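You operate a simulated robot arm through the tools that you are given. There is no shell and no other tool.

You run a simulated robot arm. Do the job below in one go: nothing can be reset, and whatever is moved stays where it is left.

JOB
Sort the three spoons into the spoon drawer's trays by size.
Fine: trays are marked LARGE and SMALL; shut the drawer.

It is judged by the outcome, as a careful person would: the job done as asked, and still so three seconds after it is handed in. It fails if anything else is knocked over, pushed out of place, dropped, spilled or broken.

ROBOT AND FRAMES
A 7-joint arm with a two-finger parallel gripper, fixed in place. Base frame: the origin is at the foot of the arm, x ahead of it, y to its left, z up. Readings come in mm, rad, newtons and seconds.
With the tool pointing down near the work surface it reaches from about 400 to 900 mm from the base axis. Its first joint turns from -2.496 to 2.496 rad. Payload 3 kg.
Tool frame: the origin (TCP) lies between the finger pads and is the grasp point; the fingertips stand 30 mm ahead of it; z points along the fingers, y is the line along which they close. The gripper opens to 94 mm. The fingers are 28 mm wide and 10 mm thick; the gripper's body (50 by 96 mm) begins 55 mm behind the TCP.
Orientation is told as [roll, pitch, yaw] about the base's x, y, z axes, in that order, counted from this pose: with the fingers straight down and closing along the base's y, the tool's x points along the base's -x, its y along +y and its z along -z.

CONTROLS
- The arm moves only by the tool jog_arm. Its argument "plan" is a list of rows, each a list of 3 entries, a list of its own where there are three numbers: the turn, a rotation vector about the tool's x, y, z in units of 6 degrees (1.0 is 6 degrees), then the shift along the tool's x, y, z in units of 40 mm (1.0 is 40 mm), then the closure, from 0 (fully open) to 1 (shut). In form: [[[rx, ry, rz], [tx, ty, tz], gripper], ...]. A call has 1 to 20 rows; each row shifts and turns the commanded pose from where the row before left it, along the tool's axes as they then stand. A call with a number of a shift or a turn outside -1 to 1 is refused whole. A row lasts 0.2 s, in which the tool goes at most 50 mm and 0.15 rad; a call with a longer step from one row to the next is refused whole, and so is a gripper value outside its range. A pose out of reach is approached as far as the arm can. The call stops where the force on the tool passes 40 N (or 10 N more than at its start, if that is more) or the arm is blocked; 0.2 s more then pass. The fingers move at their own pace (about 72 mm/s each) and stop on an object; they squeeze with about 36 N. The grip force told is the motor's: it shows also when the fingers shut on nothing. Time passes only in rows, and 0.2 s behind the last, so rows that do not move let the fingers close. The reply holds the time, the measured pose of the TCP, the force on the tool along the base axes, the opening and the grip force, in the units named above and with some noise, with the torque about the TCP (base axes, N m) and any sound that the robot's microphone picked up.
- Cameras (640 x 400 px; columns grow to the right, rows downward): "scene" is fixed at [50.8, 651.1, 1260]; the picture's right is [-0.63, -0.78, 0.00], its down [-0.22, 0.18, -0.96] and it looks along [0.74, -0.60, -0.29] (base axes); focal length 341 px, centre (320, 200). "wrist" rides on the gripper at [76, 14, -102] in the tool frame; the picture's right is [-0.18, 0.98, 0.00], its down [-0.75, -0.14, -0.64] and it looks along [-0.63, -0.12, 0.77] (tool axes); focal length 243 px, centre (320, 200). There is no depth. A picture from a camera that has moved, and an enlarged one, comes with that camera's place and axes in the base frame and with its lens.
- snapshot(camera): a new picture of that camera. No time passes.
- enlarge(camera, box): a new picture of the part [left, top, right, bottom] of that camera's present view, enlarged. No time passes.
- finish_job(): hands the job in; it is judged then, once.

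Nothing tells you positions but the pictures and the camera data. Unless the task says otherwise, let go and move clear before handing in.

The tools are called after ">>>" as a command line: name --argument value ..., lists and objects as JSON in quotes. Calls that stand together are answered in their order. jog_arm: Moves the arm, as the interface text tells. Its arguments: {"type":"object","properties":{"plan":{"type":"array","items":{"type":"array"}}},"required":["plan"]} The other tools are called the same way: snapshot (camera) takes a picture; enlarge (camera, box) takes an enlarged picture of a part of a camera's view; finish_job () hands the job in.

At the start:

```text
t: 0.0
tcp_pos: [561.0, 39.9, 1153.5]
tcp_rot: [0.0, -0.001, -0.001]
ft_force: [0.9, 1.1, -0.6]
ft_torque: [-0.03, -0.02, 0.02]
opening: 93.8
grip_force: 0.1
```

scene: 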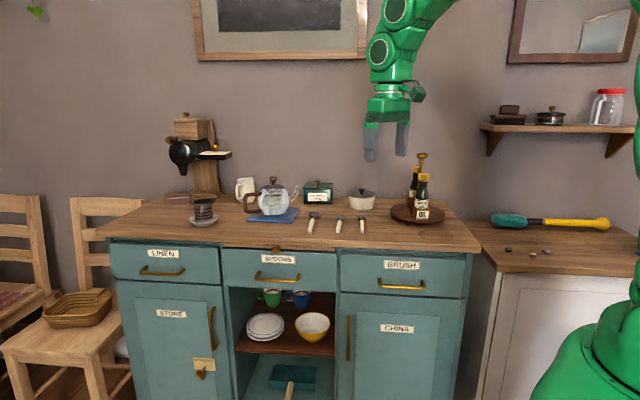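
wrist: 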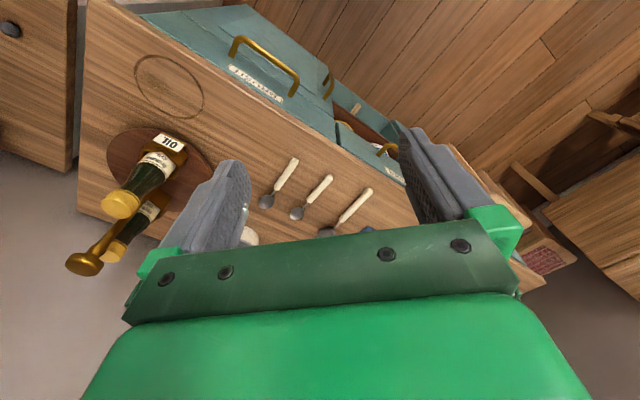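

The scene shows a cabinet with three spoons on its top, and a drawer labelled "SPOONS" in the middle below them. I'll look closer before moving anything.

>>> enlarge --camera "scene" --box '[220, 170, 480, 330]'

>>> enlarge --camera "scene" --box '[270, 195, 390, 270]'

>>> enlarge --camera "wrist" --box '[220, 40, 440, 250]'

>>> snapshot --camera "wrist"

```text
2.46 times, centred on (350, 250) of scene
camera zoom: at [50.8, 651.1, 1260.0], right [-0.63, -0.78, 0.0], down [-0.22, 0.18, -0.96], along [0.74, -0.6, -0.29], focal length 840 px, centre (246, 77)
```

zoom: 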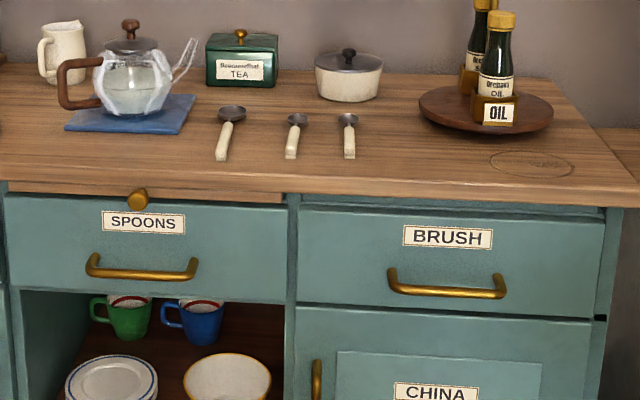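

```text
5.33 times, centred on (330, 232) of scene
camera zoom: at [50.8, 651.1, 1260.0], right [-0.63, -0.78, 0.0], down [-0.22, 0.18, -0.96], along [0.74, -0.6, -0.29], focal length 1821 px, centre (267, 27)
```

zoom: 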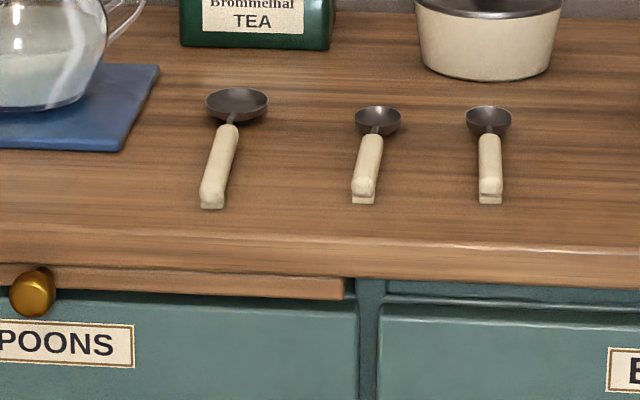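

```text
1.90 times, centred on (330, 145) of wrist
camera zoom: at [484.8, 55.4, 1254.4], right [0.18, 0.98, 0.0], down [0.75, -0.14, 0.64], along [0.63, -0.12, -0.77], focal length 462 px, centre (301, 305)
```

zoom: 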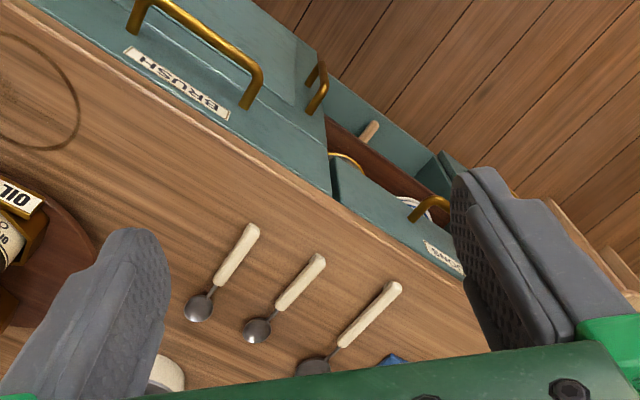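

```text
taken
camera wrist: at [484.8, 55.4, 1254.4], right [0.18, 0.98, 0.0], down [0.75, -0.14, 0.64], along [0.63, -0.12, -0.77], focal length 243 px, centre (320, 200)
```

wrist: 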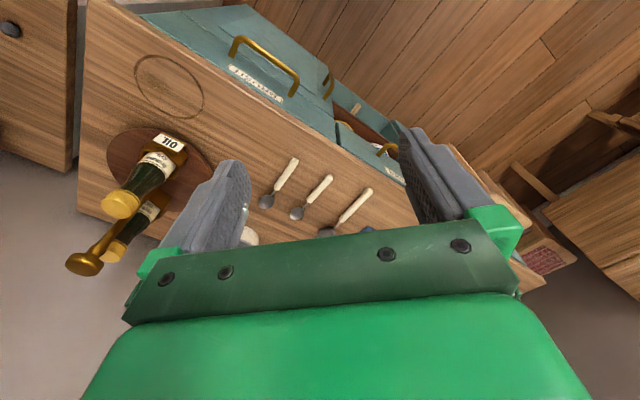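

The cabinet front runs at about 45° in the base frame, with the counter top near z 870. The drawer handle is near (800, 200, 758) and the spoons are just behind the counter's front edge. I'll turn the tool square to the cabinet and look with the wrist camera.

>>> jog_arm --plan '[[[0, 0, 1], [0, 0, 0], 0], [[0, 0, 1], [0, 0, 0], 0], [[0, 0, 1], [0, 0, 0], 0], [[0, 0, 1], [0, 0, 0], 0], [[0, 0, 1], [0, 0, 0], 0], [[0, 0, 1], [0, 0, 0], 0], [[0, 0, 1], [0, 0, 0], 0], [[0, 0, 0.5], [0, 0, 0], 0], [[0, 0, 0], [0, 0, 0], 0]]'

>>> snapshot --camera "wrist"

>>> enlarge --camera "scene" --box '[220, 235, 345, 310]'

```text
t: 2.0
tcp_pos: [559.9, 40.3, 1152.1]
tcp_rot: [0.0, 0.001, -0.787]
ft_force: [0.7, -0.4, -0.4]
ft_torque: [0.04, 0.01, 0.01]
opening: 94.0
grip_force: 0.0
```

```text
taken
camera wrist: at [517.6, 104.5, 1254.2], right [0.83, 0.56, 0.0], down [0.43, -0.63, 0.64], along [0.36, -0.53, -0.77], focal length 243 px, centre (320, 200)
```

wrist: 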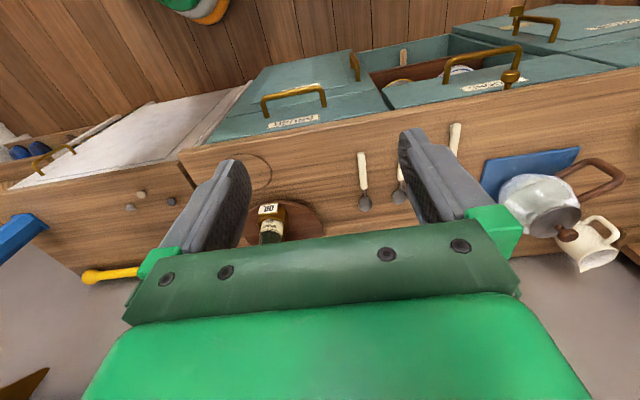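

```text
5.12 times, centred on (282, 272) of scene
camera zoom: at [50.8, 651.1, 1260.0], right [-0.63, -0.78, 0.0], down [-0.22, 0.18, -0.96], along [0.74, -0.6, -0.29], focal length 1748 px, centre (512, -171)
```

zoom: 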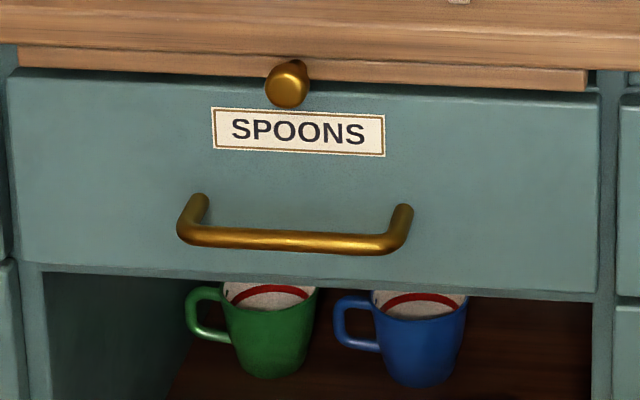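

The drawer front is clear, with a pull-out board and brass knob above it that I must leave alone. I'll move in front of the drawer to see the handle and spoons up close.

>>> jog_arm --plan '[[[0, 0, 0], [0.4, 1, 0], 0], [[0, 0, 0], [0.4, 1, 0], 0], [[0, 0, 0], [0.4, 1, 0], 0], [[0, 0, 0], [0.4, 1, 0], 0], [[0, 0, 0], [0.4, 1, 0], 0], [[0, 0, 0], [0.4, 1, 0], 0], [[0, 0, 0], [0.4, 1, 0], 0], [[0, 0, 0], [0.2, 0, 0.9], 0], [[0, 0, 0], [0, 0, 0.9], 0], [[0, 0, 0], [0, 0, 0], 0]]'

>>> snapshot --camera "wrist"

>>> snapshot --camera "scene"

```text
t: 4.2
tcp_pos: [675.6, 324.5, 1079.5]
tcp_rot: [-0.002, 0.002, -0.786]
ft_force: [-0.1, -0.6, 1.1]
ft_torque: [-0.01, 0.01, -0.02]
opening: 94.1
grip_force: 0.1
```

```text
taken
camera wrist: at [631.0, 389.1, 1181.3], right [0.83, 0.56, 0.0], down [0.43, -0.63, 0.64], along [0.36, -0.53, -0.77], focal length 243 px, centre (320, 200)
```

wrist: 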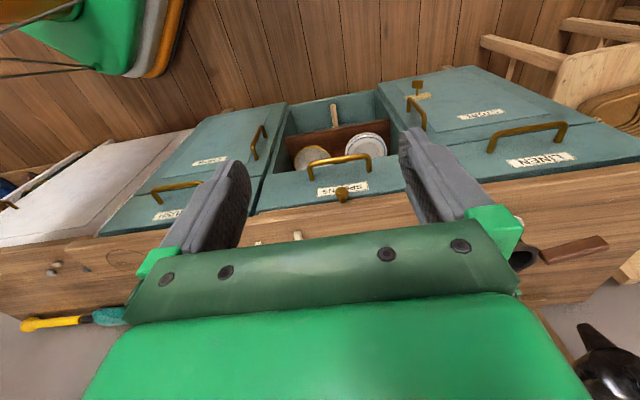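

```text
taken
```

scene: 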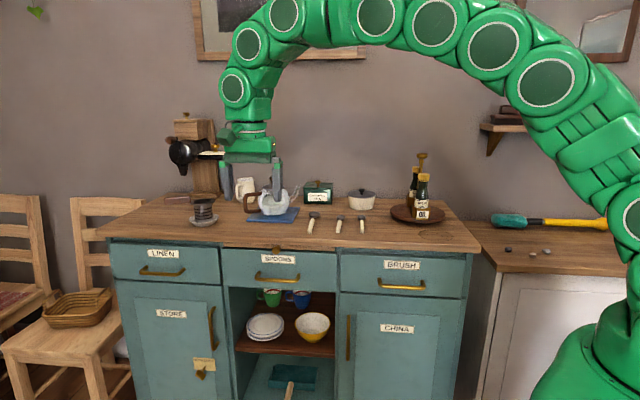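

The handle is in view from above. I'll zoom to measure it accurately.

>>> enlarge --camera "wrist" --box '[260, 120, 420, 220]'

>>> enlarge --camera "scene" --box '[240, 240, 320, 290]'

```text
4.00 times, centred on (340, 170) of wrist
camera zoom: at [631.0, 389.1, 1181.3], right [0.83, 0.56, 0.0], down [0.43, -0.63, 0.64], along [0.36, -0.53, -0.77], focal length 970 px, centre (240, 320)
```

zoom: 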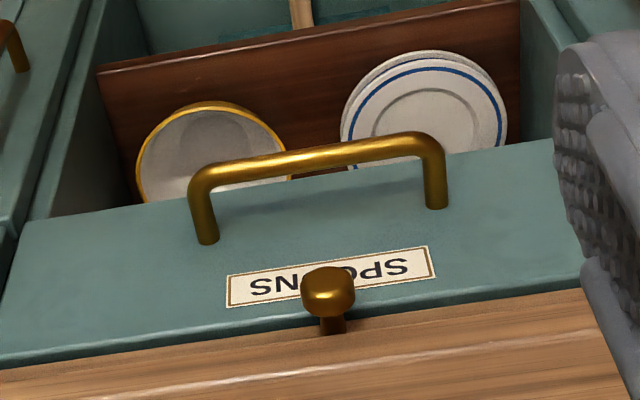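

```text
8.00 times, centred on (280, 265) of scene
camera zoom: at [50.8, 651.1, 1260.0], right [-0.63, -0.78, 0.0], down [-0.22, 0.18, -0.96], along [0.74, -0.6, -0.29], focal length 2732 px, centre (640, -320)
```

zoom: 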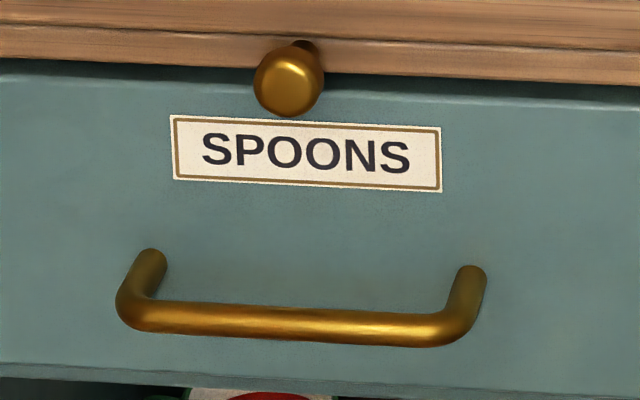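

The handle bar runs from about (760, 160) to (847, 244) at z 753, and it stands about 30 mm off the drawer face. I'll turn the gripper so it approaches the bar horizontally with the fingers closing vertically.

>>> jog_arm --plan '[[[0, 0, -1], [0, 0, 0], 0], [[0, 0, -1], [0, 0, 0], 0], [[0, 0, -1], [0, 0, 0], 0], [[0, 0, -1], [0, 0, 0], 0], [[0, 0, -1], [0, 0, 0], 0], [[0, 0, -1], [0, 0, 0], 0], [[0, 0, -1], [0, 0, 0], 0], [[0, 0, -1], [0, 0, 0], 0], [[0, 0, -1], [0, 0, 0], 0], [[0, 0, -1], [0, 0, 0], 0], [[0, 0, -1], [0, 0, 0], 0], [[0, 0, -1], [0, 0, 0], 0], [[0, 0, -1], [0, 0, 0], 0], [[0, 0, -1], [0, 0, 0], 0], [[0, 0, -1], [0, 0, 0], 0], [[0, 0, 0], [0, 0, 0], 0]]'

```text
t: 7.6
tcp_pos: [675.5, 322.0, 1080.7]
tcp_rot: [0.001, -0.001, 0.784]
ft_force: [0.6, -0.1, -0.2]
ft_torque: [0.0, -0.04, 0.01]
opening: 93.8
grip_force: 0.0
```

The yaw is now +45°. Next I'll tilt about the tool's x so the fingers point at the drawer.

>>> jog_arm --plan '[[[1, 0, 0], [0, 0, 0], 0], [[1, 0, 0], [0, 0, 0], 0], [[1, 0, 0], [0, 0, 0], 0], [[1, 0, 0], [0, 0, 0], 0], [[1, 0, 0], [0, 0, 0], 0], [[1, 0, 0], [0, 0, 0], 0], [[1, 0, 0], [0, 0, 0], 0], [[1, 0, 0], [0, 0, 0], 0], [[1, 0, 0], [0, 0, 0], 0], [[1, 0, 0], [0, 0, 0], 0], [[0, 0, 0], [0, 0, 0], 0]]'

>>> snapshot --camera "scene"

>>> snapshot --camera "wrist"

```text
t: 10.0
tcp_pos: [674.8, 324.4, 1080.3]
tcp_rot: [-1.049, -0.002, 0.786]
ft_force: [-0.5, 0.6, 0.0]
ft_torque: [-0.02, 0.0, 0.02]
opening: 93.8
grip_force: 0.1
```

```text
taken
```

scene: 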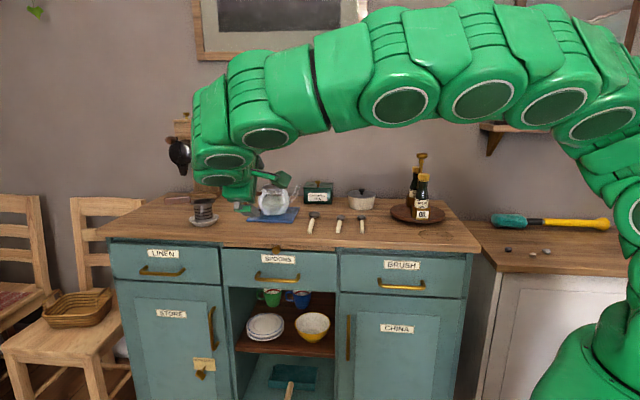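

```text
taken
camera wrist: at [552.8, 338.3, 1118.2], right [-0.22, 0.48, -0.85], down [0.19, 0.88, 0.44], along [0.96, -0.06, -0.28], focal length 243 px, centre (320, 200)
```

wrist: 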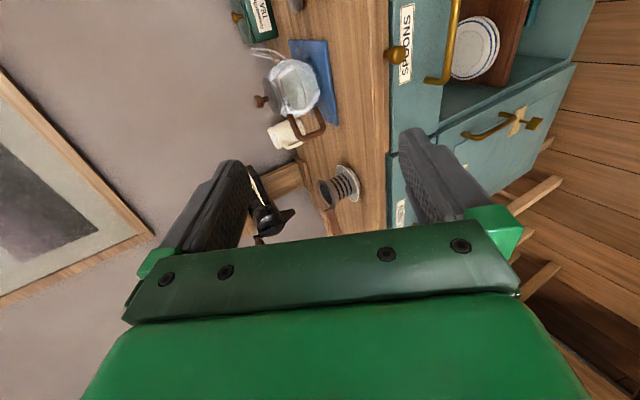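

The tilt works. I'll continue until the tool is horizontal, which makes pulling the drawer a pure tool-z motion.

>>> jog_arm --plan '[[[1, 0, 0], [0, 0, 0], 0], [[1, 0, 0], [0, 0, 0], 0], [[1, 0, 0], [0, 0, 0], 0], [[1, 0, 0], [0, 0, 0], 0], [[1, 0, 0], [0, 0, 0], 0], [[0, 0, 0], [0, 0, 0], 0]]'

>>> snapshot --camera "scene"

```text
t: 11.4
tcp_pos: [674.6, 323.9, 1079.0]
tcp_rot: [-1.571, -0.001, 0.785]
ft_force: [-0.3, -0.6, 0.8]
ft_torque: [0.02, 0.0, -0.01]
opening: 94.0
grip_force: 0.1
```

```text
taken
```

scene: 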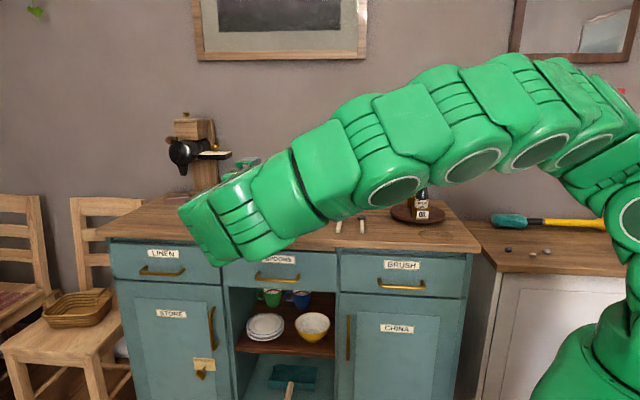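

>>> jog_arm --plan '[[[0, 0, 0], [0, 1, 0], 0], [[0, 0, 0], [0, 1, 0], 0], [[0, 0, 0], [0, 1, 0], 0], [[0, 0, 0], [0, 1, 0], 0], [[0, 0, 0], [0, 1, 0], 0.2], [[0, 0, 0], [0, 1, 0], 0.3], [[0, 0, 0], [0, 1, 0], 0.3], [[0, 0, 0], [-0.1, 1, 0], 0.3], [[0, 0, 0], [0, 0.15, 0], 0.3], [[0, 0, 0], [0, 0, 0], 0.3]]'

>>> snapshot --camera "scene"

>>> snapshot --camera "wrist"

```text
t: 13.6
tcp_pos: [678.7, 325.8, 755.5]
tcp_rot: [-1.571, 0.0, 0.787]
ft_force: [0.3, -0.2, 0.4]
ft_torque: [0.03, 0.0, 0.01]
opening: 65.4
grip_force: 0.1
```

```text
taken
```

scene: 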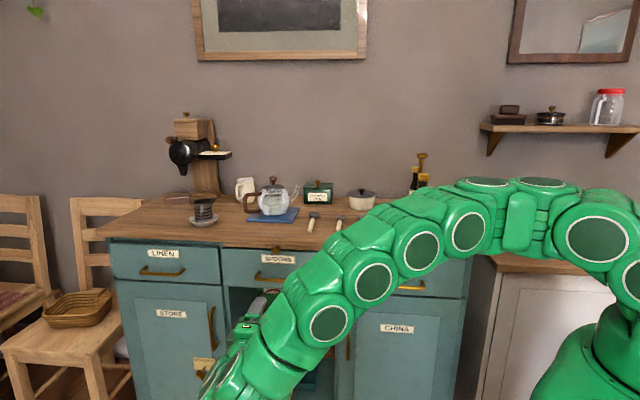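

```text
taken
camera wrist: at [552.0, 345.0, 739.5], right [0.13, 0.13, -0.98], down [0.08, 0.99, 0.14], along [0.99, -0.1, 0.12], focal length 243 px, centre (320, 200)
```

wrist: 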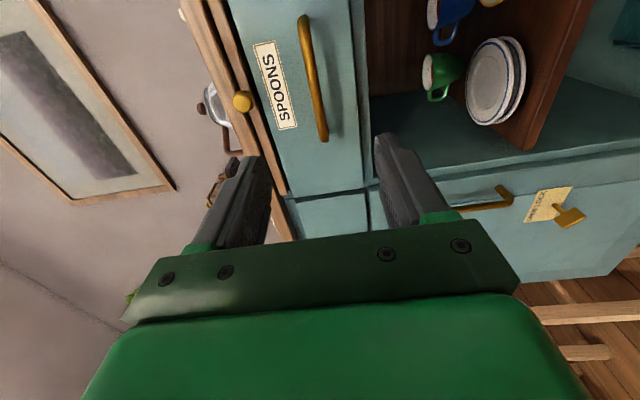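

The gripper is level with the bar. I'll advance towards it with the fingers half open and check before closing.

>>> jog_arm --plan '[[[0, 0, 0], [0, 0, 1], 0.3], [[0, 0, 0], [0, 0, 1], 0.3], [[0, 0, 0], [0, 0, 1], 0.3], [[0, 0, 0], [0, 0, 0], 0.3]]'

>>> snapshot --camera "wrist"

>>> snapshot --camera "scene"

```text
t: 14.6
tcp_pos: [758.8, 240.1, 753.6]
tcp_rot: [-1.571, 0.001, 0.786]
ft_force: [-0.2, 0.6, -0.1]
ft_torque: [-0.02, 0.0, 0.01]
opening: 65.8
grip_force: 0.0
```

```text
taken
camera wrist: at [632.7, 259.2, 738.3], right [0.13, 0.13, -0.98], down [0.08, 0.99, 0.14], along [0.99, -0.1, 0.12], focal length 243 px, centre (320, 200)
```

wrist: 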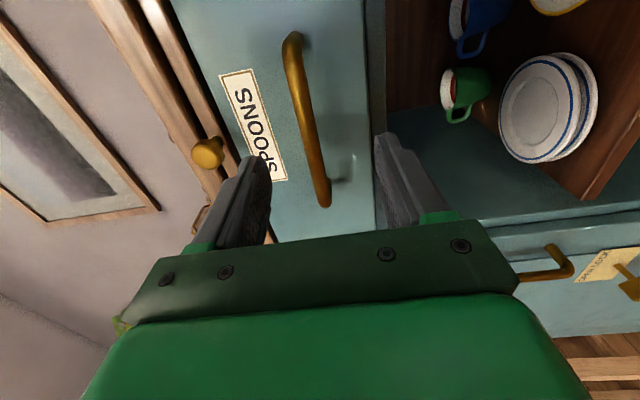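

```text
taken
```

scene: 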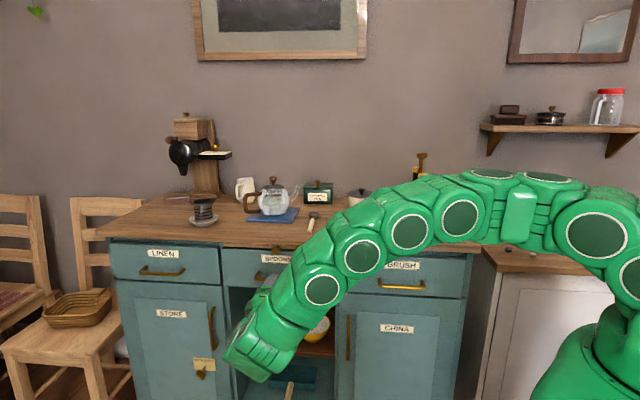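

>>> jog_arm --plan '[[[0, 0, 0], [0, -0.04, 0.6], 0.3], [[0, 0, 0], [0, 0, 0.5], 0.3], [[0, 0, 0], [0, 0, 0], 0.3]]'

>>> snapshot --camera "wrist"

```text
t: 15.4
tcp_pos: [793.8, 210.5, 754.1]
tcp_rot: [-1.572, 0.0, 0.783]
ft_force: [0.8, -0.6, 0.1]
ft_torque: [0.02, 0.01, 0.0]
opening: 66.1
grip_force: 0.0
```

```text
taken
camera wrist: at [667.2, 229.6, 739.9], right [0.13, 0.13, -0.98], down [0.08, 0.99, 0.14], along [0.99, -0.1, 0.12], focal length 243 px, centre (320, 200)
```

wrist: 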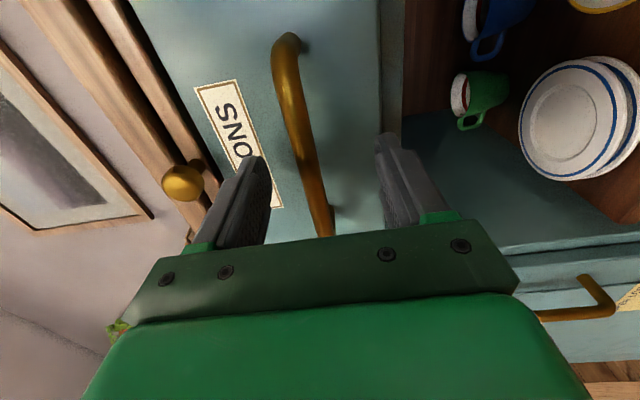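

The bar lies between the fingers and nothing has touched. I'll close on it.

>>> jog_arm --plan '[[[0, 0, 0], [0, 0, 0], 0.6], [[0, 0, 0], [0, 0, 0], 0.8], [[0, 0, 0], [0, 0, 0], 1], [[0, 0, 0], [0, 0, 0], 1], [[0, 0, 0], [0, 0, 0], 1]]'

>>> snapshot --camera "wrist"

```text
t: 16.2
tcp_pos: [793.9, 209.5, 759.9]
tcp_rot: [-1.579, -0.004, 0.784]
ft_force: [-19.0, -0.3, 15.9]
ft_torque: [-0.4, 0.1, 0.03]
opening: 11.6
grip_force: 36.4
stopped in row 4: the force on the tool passed its limit at 47 N (the readings are from after the stop); the commanded pose is now the measured one
```

```text
taken
camera wrist: at [667.9, 229.9, 743.5], right [0.14, 0.13, -0.98], down [0.08, 0.99, 0.14], along [0.99, -0.1, 0.13], focal length 243 px, centre (320, 200)
```

wrist: 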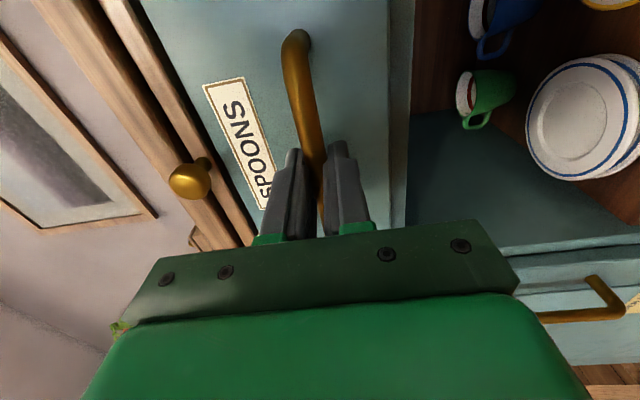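

The bar is gripped, and it sits at about z 761, slightly higher than I estimated. I'll pull the drawer out gently.

>>> jog_arm --plan '[[[0, 0, 0], [0, -0.02, -0.2], 1], [[0, 0, 0], [0, 0, -0.3], 1], [[0, 0, 0], [0, 0, -0.5], 1], [[0, 0, 0], [0, 0, -0.5], 1], [[0, 0, 0], [0, 0, -0.5], 1], [[0, 0, 0], [0, 0, 0], 1]]'

>>> snapshot --camera "wrist"

>>> snapshot --camera "scene"

```text
t: 17.6
tcp_pos: [737.2, 266.9, 759.6]
tcp_rot: [-1.58, -0.006, 0.783]
ft_force: [-7.0, -10.3, 25.2]
ft_torque: [-0.54, 0.15, -1.16]
opening: 11.5
grip_force: 45.2
```

```text
taken
camera wrist: at [611.6, 286.5, 743.4], right [0.14, 0.13, -0.98], down [0.08, 0.99, 0.14], along [0.99, -0.1, 0.13], focal length 243 px, centre (320, 200)
```

wrist: 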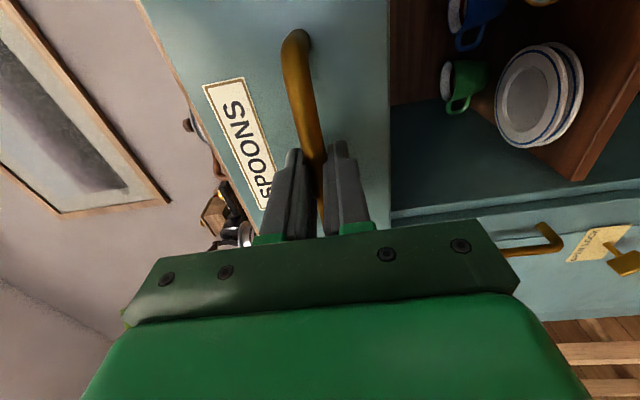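

```text
taken
```

scene: 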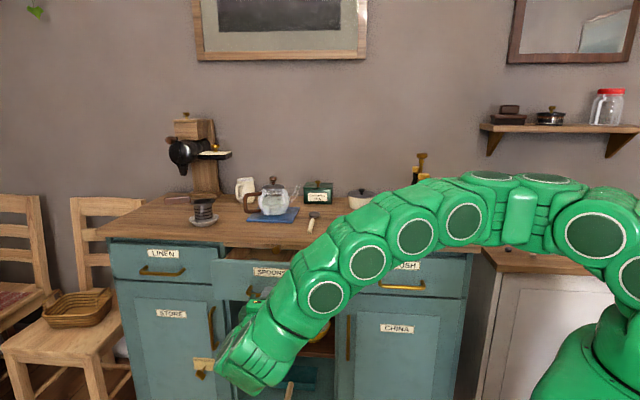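

The drawer slides freely and the board stayed in. I'll pull it further.

>>> jog_arm --plan '[[[0, 0, 0], [0, -0.04, -0.3], 1], [[0, 0, 0], [0, 0, -0.5], 1], [[0, 0, 0], [0, 0, -0.5], 1], [[0, 0, 0], [0, 0, -0.5], 1], [[0, 0, 0], [0, 0, -0.5], 1], [[0, 0, 0], [0, 0, -0.5], 1], [[0, 0, 0], [0, 0, -0.5], 1], [[0, 0, 0], [0, 0, -0.5], 1], [[0, 0, 0], [0, 0, 0], 1]]'

>>> snapshot --camera "wrist"

>>> snapshot --camera "scene"

```text
t: 18.6
tcp_pos: [693.6, 311.8, 759.3]
tcp_rot: [-1.579, 0.0, 0.781]
ft_force: [-8.6, -8.3, 7.7]
ft_torque: [-0.17, 0.01, 0.83]
opening: 11.8
grip_force: 44.6
stopped in row 4: the force on the tool passed its limit at 41 N (the readings are from after the stop); the commanded pose is now the measured one
```

```text
taken
camera wrist: at [567.8, 331.5, 743.8], right [0.14, 0.12, -0.98], down [0.08, 0.99, 0.14], along [0.99, -0.1, 0.13], focal length 243 px, centre (320, 200)
```

wrist: 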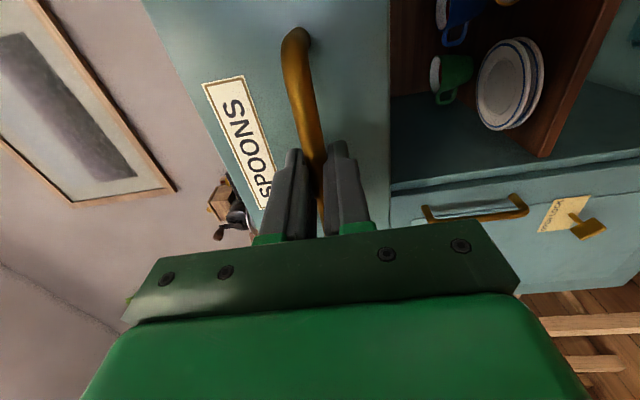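

```text
taken
```

scene: 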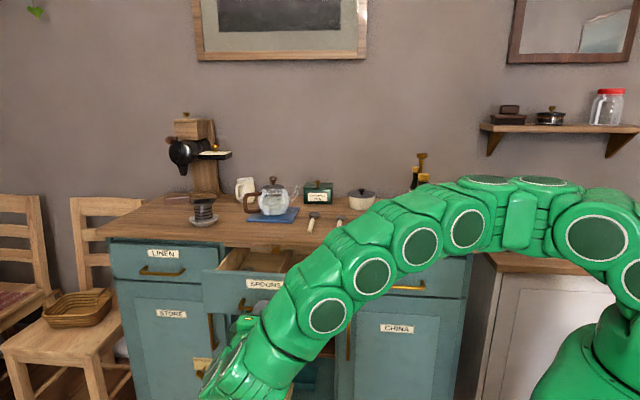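

The drawer stopped at about 145 mm out. I'll look at whether that is its end stop or a snag.

>>> enlarge --camera "scene" --box '[190, 225, 320, 315]'

```text
4.44 times, centred on (255, 270) of scene
camera zoom: at [50.8, 651.1, 1260.0], right [-0.63, -0.78, 0.0], down [-0.22, 0.18, -0.96], along [0.74, -0.6, -0.29], focal length 1518 px, centre (609, -111)
```

zoom: 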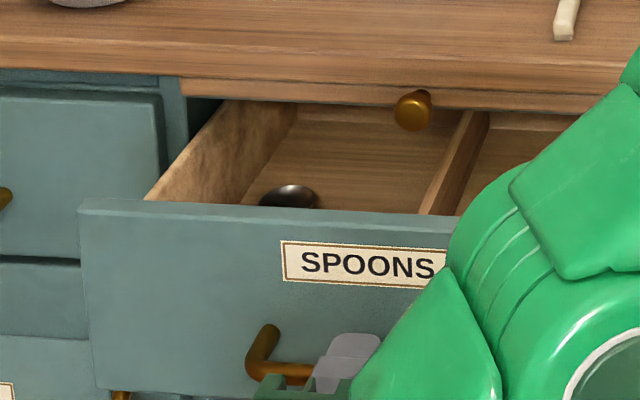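

>>> jog_arm --plan '[[[0, 0, 0], [0, 0, -0.1], 1], [[0, 0, 0], [0, 0, -0.1], 1], [[0, 0, 0], [0, 0, -0.1], 1], [[0, 0, 0], [0, 0, 0], 1]]'

```text
t: 19.6
tcp_pos: [685.9, 320.6, 757.8]
tcp_rot: [-1.578, 0.0, 0.779]
ft_force: [-19.8, -17.8, 5.2]
ft_torque: [-0.06, -0.09, -0.22]
opening: 11.5
grip_force: 44.9
```

It is still moving. The load is sideways (along −e), so my pull line is slightly off the drawer's axis, and I'll correct for that while pulling.

>>> jog_arm --plan '[[[0, 0, 0], [0.1, 0, 0], 1], [[0, 0, 0], [0, 0, -0.1], 1], [[0, 0, 0], [0, 0, -0.2], 1], [[0, 0, 0], [0, 0, -0.2], 1], [[0, 0, 0], [0, 0, 0], 1]]'

```text
t: 20.8
tcp_pos: [669.3, 331.6, 759.6]
tcp_rot: [-1.58, -0.001, 0.782]
ft_force: [24.9, 22.7, 0.2]
ft_torque: [-0.15, 0.07, 0.59]
opening: 11.5
grip_force: 45.1
```

>>> jog_arm --plan '[[[0, 0, 0], [-0.055, 0, 0], 1], [[0, 0, 0], [0, 0, -0.2], 1], [[0, 0, 0], [0, 0, -0.2], 1], [[0, 0, 0], [0, 0, 0], 1]]'

>>> enlarge --camera "scene" --box '[190, 225, 320, 315]'

```text
t: 21.8
tcp_pos: [658.9, 341.3, 759.5]
tcp_rot: [-1.579, -0.001, 0.777]
ft_force: [-22.8, -26.7, 21.9]
ft_torque: [-0.13, -0.27, -0.67]
opening: 11.8
grip_force: 45.2
```

```text
4.44 times, centred on (255, 270) of scene
camera zoom: at [50.8, 651.1, 1260.0], right [-0.63, -0.78, 0.0], down [-0.22, 0.18, -0.96], along [0.74, -0.6, -0.29], focal length 1518 px, centre (609, -111)
```

zoom: 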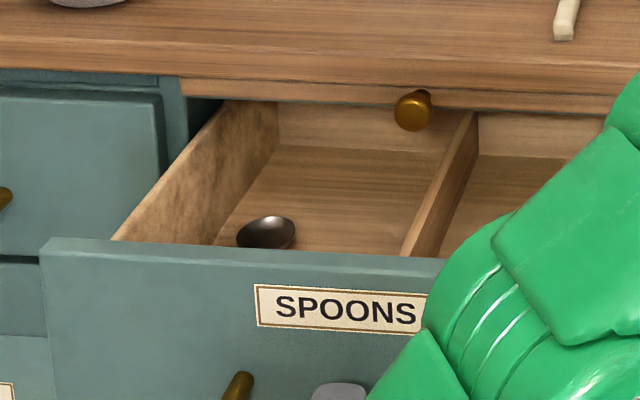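

The drawer is about 190 mm open, showing two trays with the back wall visible, which is enough. There is already a spoon in the left tray. I'll relieve the side load, let go and back off.

>>> jog_arm --plan '[[[0, 0, 0], [0.04, -0.03, 0], 1], [[0, 0, 0], [0, 0, 0], 1], [[0, 0, 0], [0, 0, 0], 0.6], [[0, 0, 0], [0, 0, 0], 0.4], [[0, 0, 0], [0, 0, 0], 0.3], [[0, 0, 0], [0, 0, -0.5], 0.3], [[0, 0, 0], [0, 0, -1], 0.3], [[0, 0, 0], [0, 0, -1], 0.3], [[0, 0, 0], [0, 0, -0.8], 0.3], [[0, 0, 0], [0, 0, 0], 0.3]]'

>>> snapshot --camera "wrist"

>>> snapshot --camera "scene"

```text
t: 24.0
tcp_pos: [564.5, 437.8, 759.5]
tcp_rot: [-1.578, 0.0, 0.782]
ft_force: [0.3, 0.9, 0.1]
ft_torque: [0.01, 0.0, 0.03]
opening: 65.8
grip_force: 0.1
```

```text
taken
camera wrist: at [438.6, 456.6, 743.3], right [0.14, 0.12, -0.98], down [0.08, 0.99, 0.14], along [0.99, -0.1, 0.12], focal length 243 px, centre (320, 200)
```

wrist: 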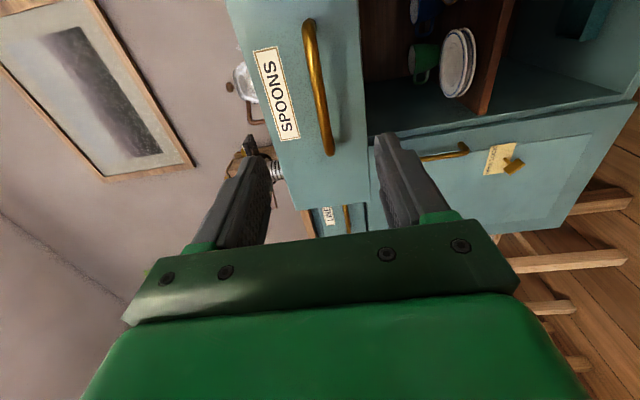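

```text
taken
```

scene: 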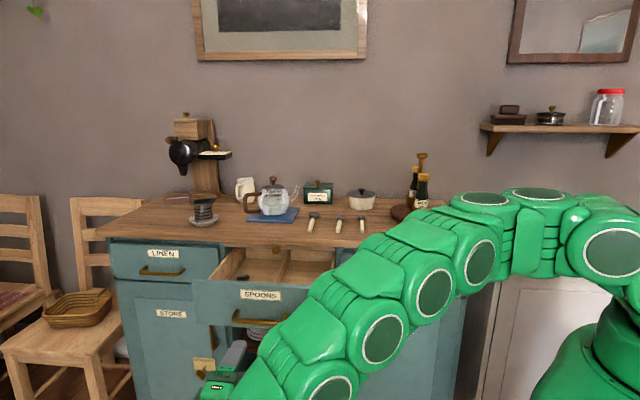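

The drawer is released and stays open. I'll raise the arm and bring the tool back to pointing down.

>>> jog_arm --plan '[[[0, 0, 0], [0, -1, 0], 0.3], [[0, 0, 0], [0, -1, 0], 0.3], [[0, 0, 0], [0, -1, 0], 0.3], [[0, 0, 0], [0, -1, 0], 0.3], [[0, 0, 0], [0, -1, 0], 0.3], [[0, 0, 0], [0, -1, 0], 0.3], [[0, 0, 0], [0, -1, 0], 0.3], [[0, 0, 0], [0, -1, 0], 0.3], [[0, 0, 0], [0, 0, 0], 0.3]]'

>>> jog_arm --plan '[[[-1, 0, 0], [0, 0, 0], 0.3], [[-1, 0, 0], [0, 0, 0], 0.3], [[-1, 0, 0], [0, 0, 0], 0.3], [[-1, 0, 0], [0, 0, 0], 0.3], [[-1, 0, 0], [0, 0, 0], 0.3], [[-1, 0, 0], [0, 0, 0], 0.3], [[-1, 0, 0], [0, 0, 0], 0.3], [[-1, 0, 0], [0, 0, 0], 0.3], [[-1, 0, 0], [0, 0, 0], 0.3], [[-1, 0, 0], [0, 0, 0], 0.3], [[-1, 0, 0], [0, 0, 0], 0.3], [[-1, 0, 0], [0, 0, 0], 0.3], [[-1, 0, 0], [0, 0, 0], 0.3], [[-1, 0, 0], [0, 0, 0], 0.3], [[-1, 0, 0], [0, 0, 0], 0.3], [[0, 0, 0], [0, 0, 0], 0.3]]'

>>> jog_arm --plan '[[[0, 0, 1], [0, 0, 0], 0.3], [[0, 0, 1], [0, 0, 0], 0.3], [[0, 0, 1], [0, 0, 0], 0.3], [[0, 0, 1], [0, 0, 0], 0.3], [[0, 0, 1], [0, 0, 0], 0.3], [[0, 0, 1], [0, 0, 0], 0.3], [[0, 0, 1], [0, 0, 0], 0.3], [[0, 0, 1], [0, 0, 0], 0.3], [[0, 0, 1], [0, 0, 0], 0.3], [[0, 0, 1], [0, 0, 0], 0.3], [[0, 0, 1], [0, 0, 0], 0.3], [[0, 0, 1], [0, 0, 0], 0.3], [[0, 0, 1], [0, 0, 0], 0.3], [[0, 0, 1], [0, 0, 0], 0.3], [[0, 0, 1], [0, 0, 0], 0.3], [[0, 0, 0], [0, 0, 0], 0.3]]'

>>> snapshot --camera "wrist"

>>> snapshot --camera "scene"

```text
t: 26.0
tcp_pos: [563.9, 441.2, 1079.7]
tcp_rot: [-1.579, -0.001, 0.782]
ft_force: [0.5, -0.2, 0.3]
ft_torque: [0.0, -0.01, -0.02]
opening: 66.2
grip_force: 0.1
```

```text
t: 29.4
tcp_pos: [563.5, 440.1, 1080.0]
tcp_rot: [-0.008, -0.001, 0.78]
ft_force: [-0.7, 0.4, -0.3]
ft_torque: [0.02, 0.02, 0.01]
opening: 65.8
grip_force: 0.0
```

```text
t: 32.8
tcp_pos: [564.0, 440.2, 1079.1]
tcp_rot: [0.001, -0.006, -0.791]
ft_force: [-0.3, -0.3, 0.6]
ft_torque: [0.02, 0.01, 0.01]
opening: 65.8
grip_force: 0.1
```

```text
taken
camera wrist: at [519.1, 504.4, 1180.2], right [0.83, 0.56, 0.0], down [0.43, -0.63, 0.65], along [0.36, -0.54, -0.76], focal length 243 px, centre (320, 200)
```

wrist: 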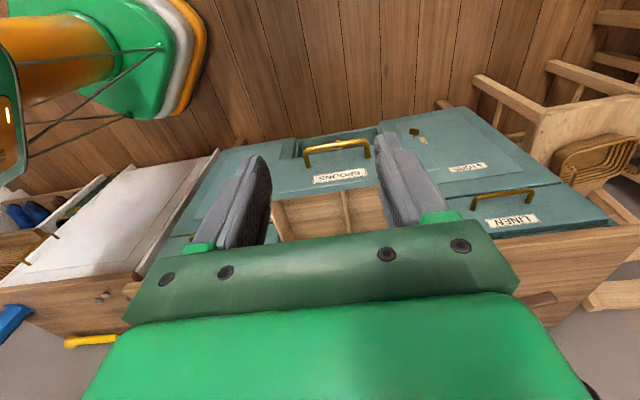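

```text
taken
```

scene: 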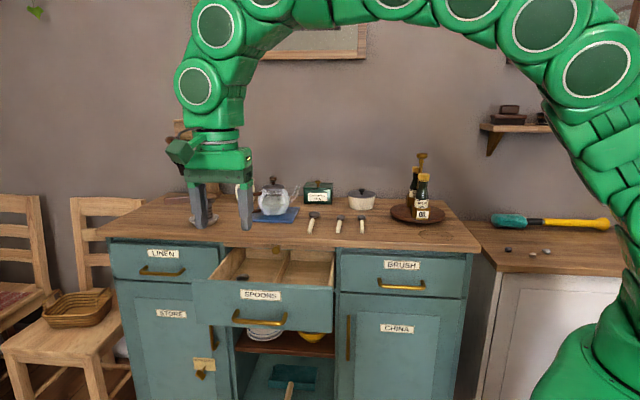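

>>> enlarge --camera "scene" --box '[190, 235, 350, 335]'

>>> enlarge --camera "wrist" --box '[240, 130, 410, 240]'

>>> enlarge --camera "scene" --box '[215, 240, 345, 290]'

```text
4.00 times, centred on (270, 285) of scene
camera zoom: at [50.8, 651.1, 1260.0], right [-0.63, -0.78, 0.0], down [-0.22, 0.18, -0.96], along [0.74, -0.6, -0.29], focal length 1366 px, centre (520, -140)
```

zoom: 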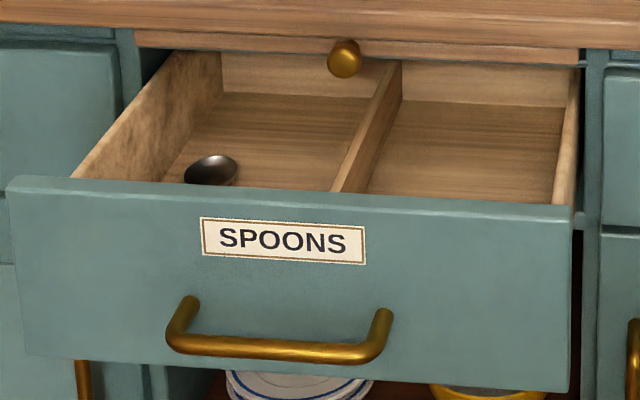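

```text
3.64 times, centred on (325, 185) of wrist
camera zoom: at [519.1, 504.4, 1180.2], right [0.83, 0.56, 0.0], down [0.43, -0.63, 0.65], along [0.36, -0.54, -0.76], focal length 882 px, centre (302, 254)
```

zoom: 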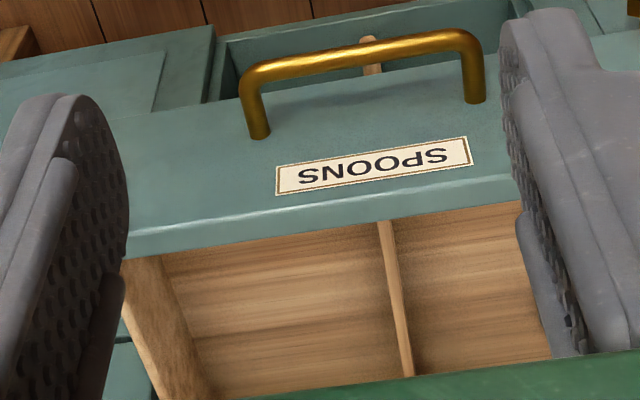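

```text
4.92 times, centred on (280, 265) of scene
camera zoom: at [50.8, 651.1, 1260.0], right [-0.63, -0.78, 0.0], down [-0.22, 0.18, -0.96], along [0.74, -0.6, -0.29], focal length 1681 px, centre (517, -120)
```

zoom: 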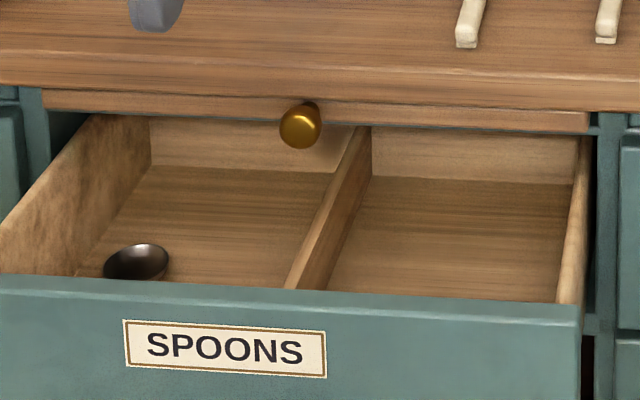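

I can't see the LARGE and SMALL labels yet. I'll move the wrist camera over the drawer.

>>> jog_arm --plan '[[[0, 0, 0], [-1, 0, 0.5], 0], [[0, 0, 0], [-1, 0, 0.5], 0], [[0, 0, 0], [-1, 0, 0.5], 0], [[0, 0, 0], [-0.5, 0, 0.5], 0], [[0, 0, 0], [0, 0, 0], 0]]'

>>> enlarge --camera "wrist" --box '[200, 40, 440, 240]'

```text
t: 34.0
tcp_pos: [660.1, 340.3, 999.3]
tcp_rot: [0.001, -0.008, -0.789]
ft_force: [-0.2, -0.5, 0.9]
ft_torque: [0.0, 0.04, 0.0]
opening: 94.1
grip_force: 0.0
```

```text
2.00 times, centred on (320, 140) of wrist
camera zoom: at [616.4, 405.6, 1100.7], right [0.83, 0.56, 0.0], down [0.43, -0.63, 0.65], along [0.36, -0.54, -0.76], focal length 485 px, centre (320, 320)
```

zoom: 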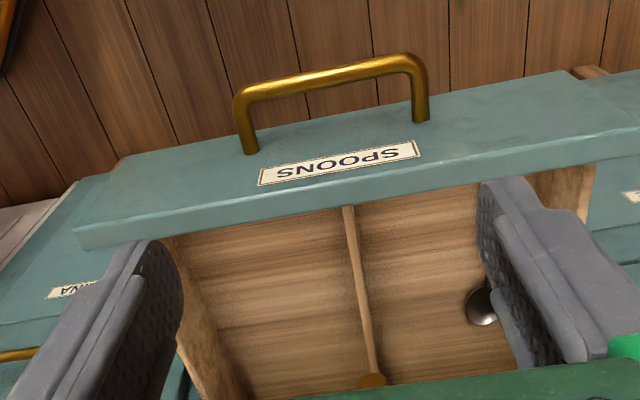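

No labels show on the floor; they may be on the inner face of the drawer front. I'll move inwards and tilt the tool so the camera looks down and outwards.

>>> jog_arm --plan '[[[0, 0, 0], [-1, 0, 0], 0], [[0, 0, 0], [-1, 0, 0], 0], [[0, 0, 0], [-1, 0, 0], 0], [[0, 0, 0], [-1, 0, 0], 0], [[0, 1, 0], [0, 0, 0], 0], [[0, 1, 0], [0, 0, 0], 0], [[0, 1, 0], [0, 0, 0], 0], [[0, 1, 0], [0, 0, 0], 0], [[0, 1, 0], [0, 0, 0], 0], [[0, 0, 0], [0, 0, 0], 0]]'

>>> snapshot --camera "wrist"

>>> snapshot --camera "scene"

```text
t: 36.2
tcp_pos: [775.9, 226.2, 1000.9]
tcp_rot: [0.001, 0.516, -0.789]
ft_force: [0.2, 0.2, 0.7]
ft_torque: [0.03, 0.01, -0.01]
opening: 94.0
grip_force: 0.0
```

```text
taken
camera wrist: at [773.4, 248.0, 1127.3], right [0.81, 0.58, -0.09], down [0.58, -0.79, 0.19], along [0.04, -0.2, -0.98], focal length 243 px, centre (320, 200)
```

wrist: 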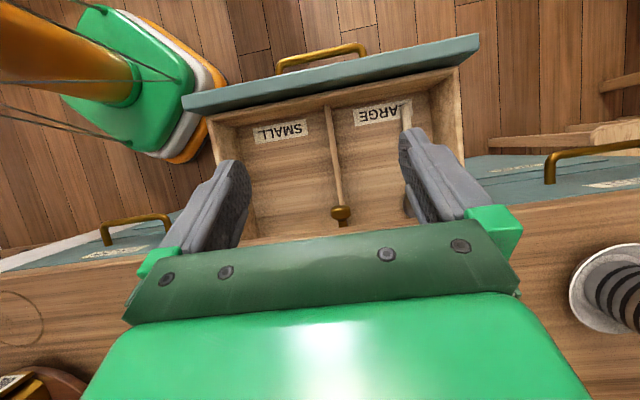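

```text
taken
```

scene: 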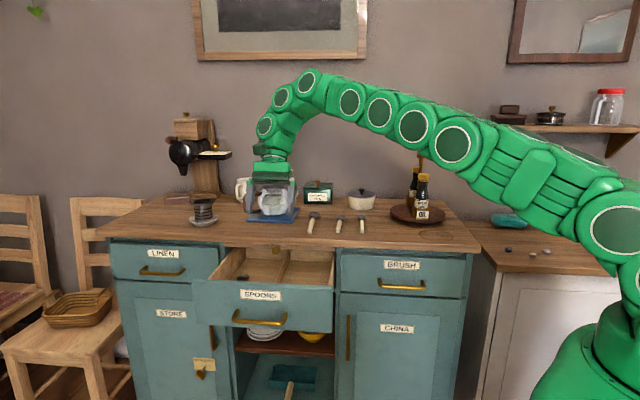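

The labels are on the tray floors near the front: SMALL is the tray on the robot's side (scene right) and LARGE is the far tray (scene left). I'll zoom, then shift sideways to see the spoon already in the LARGE tray.

>>> enlarge --camera "wrist" --box '[190, 70, 470, 245]'

>>> jog_arm --plan '[[[0, 0, 0], [0, 1, 0], 0], [[0, 0, 0], [0, 1, 0], 0], [[0, 0, 0], [0, 0, 0], 0]]'

>>> enlarge --camera "wrist" --box '[160, 30, 440, 245]'

```text
2.29 times, centred on (330, 158) of wrist
camera zoom: at [773.4, 248.0, 1127.3], right [0.81, 0.58, -0.09], down [0.58, -0.79, 0.19], along [0.04, -0.2, -0.98], focal length 555 px, centre (297, 297)
```

zoom: 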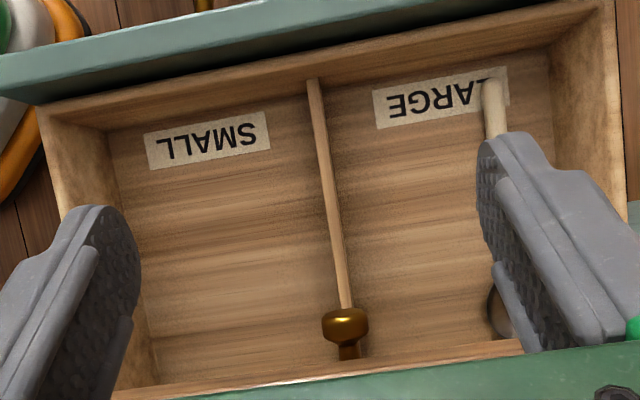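

```text
t: 37.0
tcp_pos: [772.6, 236.1, 994.6]
tcp_rot: [0.0, 0.517, -0.787]
ft_force: [0.2, 1.0, 1.1]
ft_torque: [0.0, 0.01, 0.0]
opening: 94.0
grip_force: 0.1
out of reach, approached as far as the arm can: row 1, 2
```

```text
1.86 times, centred on (300, 138) of wrist
camera zoom: at [771.6, 257.7, 1120.8], right [0.81, 0.58, -0.09], down [0.58, -0.79, 0.19], along [0.04, -0.2, -0.98], focal length 451 px, centre (357, 316)
```

zoom: 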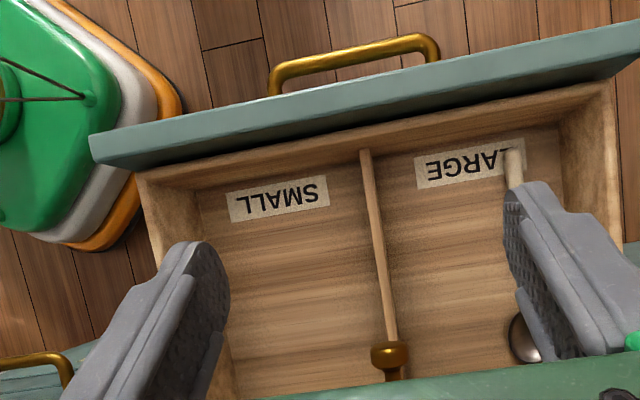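

The LARGE tray is the far one and already holds a spoon near its outer wall; the SMALL tray is empty. I'll undo the tilt and go above the spoons on the counter to measure them.

>>> jog_arm --plan '[[[0, 0, 0], [0, -1, 0], 0], [[0, 0, 0], [0, -1, 0], 0], [[0, -1, 0], [0, 0, 0], 0], [[0, -1, 0], [0, 0, 0], 0], [[0, -1, 0], [0, 0, 0], 0], [[0, -1, 0], [0, 0, 0], 0], [[0, -1, 0], [0, 0, 0], 0], [[0, 0, 0], [0, 0, -1], 0], [[0, 0, 0], [0, 0, 0], 0]]'

>>> snapshot --camera "wrist"

```text
t: 39.0
tcp_pos: [716.7, 180.7, 1036.3]
tcp_rot: [0.002, -0.008, -0.791]
ft_force: [-0.1, 0.4, -0.1]
ft_torque: [0.0, 0.0, 0.0]
opening: 94.0
grip_force: 0.0
```

```text
taken
camera wrist: at [672.8, 246.3, 1136.6], right [0.83, 0.56, 0.0], down [0.43, -0.63, 0.65], along [0.37, -0.54, -0.76], focal length 243 px, centre (320, 200)
```

wrist: 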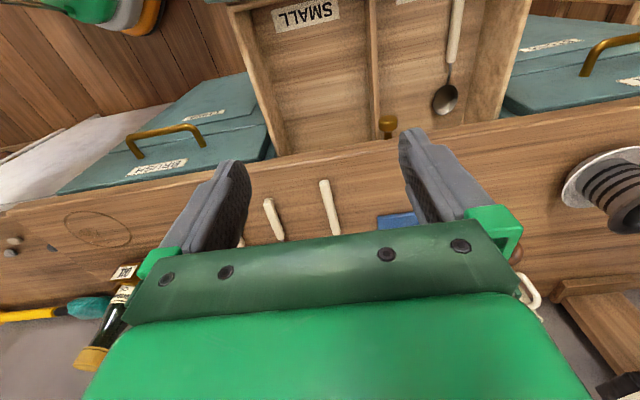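

>>> enlarge --camera "wrist" --box '[230, 0, 550, 200]'

>>> jog_arm --plan '[[[0, 0, 0], [-1, 0, 0], 0], [[0, 0, 0], [-1, 0, 0], 0], [[0, 0, 0], [-1, 0, 0], 0], [[0, 0, 0], [0, 0, 0], 0]]'

>>> snapshot --camera "wrist"

>>> enlarge --camera "wrist" --box '[200, 80, 440, 230]'

```text
2.00 times, centred on (390, 100) of wrist
camera zoom: at [672.8, 246.3, 1136.6], right [0.83, 0.56, 0.0], down [0.43, -0.63, 0.65], along [0.37, -0.54, -0.76], focal length 485 px, centre (180, 400)
```

zoom: 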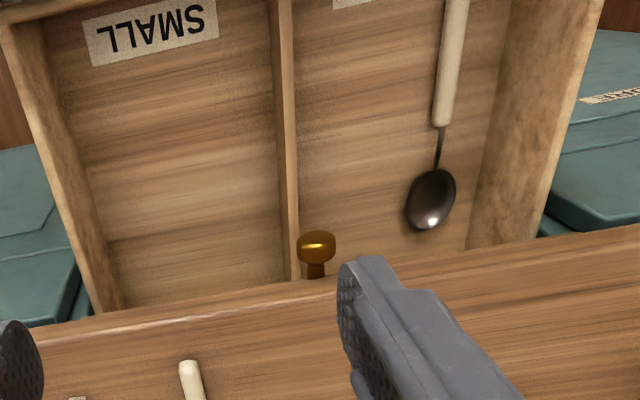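

```text
t: 40.0
tcp_pos: [802.2, 94.3, 1033.1]
tcp_rot: [0.002, -0.008, -0.789]
ft_force: [-0.6, 0.0, 0.3]
ft_torque: [-0.03, 0.03, 0.03]
opening: 94.1
grip_force: 0.1
```

```text
taken
camera wrist: at [757.7, 159.2, 1135.3], right [0.83, 0.56, 0.0], down [0.43, -0.63, 0.65], along [0.37, -0.54, -0.76], focal length 243 px, centre (320, 200)
```

wrist: 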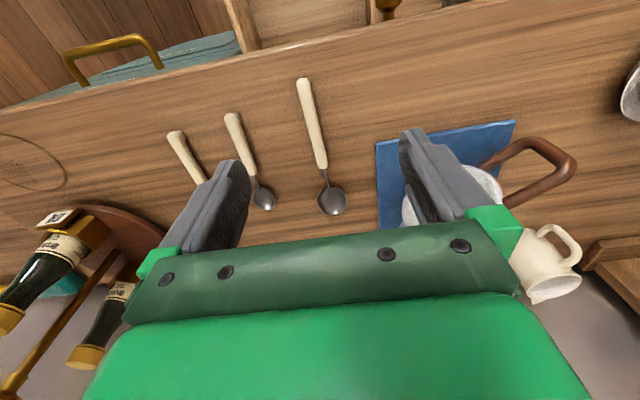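

```text
2.67 times, centred on (320, 155) of wrist
camera zoom: at [757.7, 159.2, 1135.3], right [0.83, 0.56, 0.0], down [0.43, -0.63, 0.65], along [0.37, -0.54, -0.76], focal length 647 px, centre (320, 320)
```

zoom: 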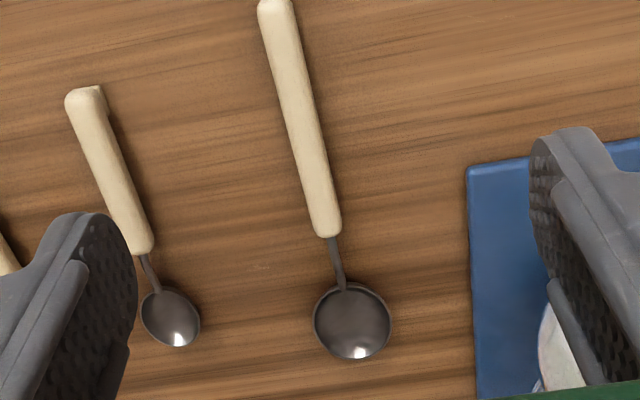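

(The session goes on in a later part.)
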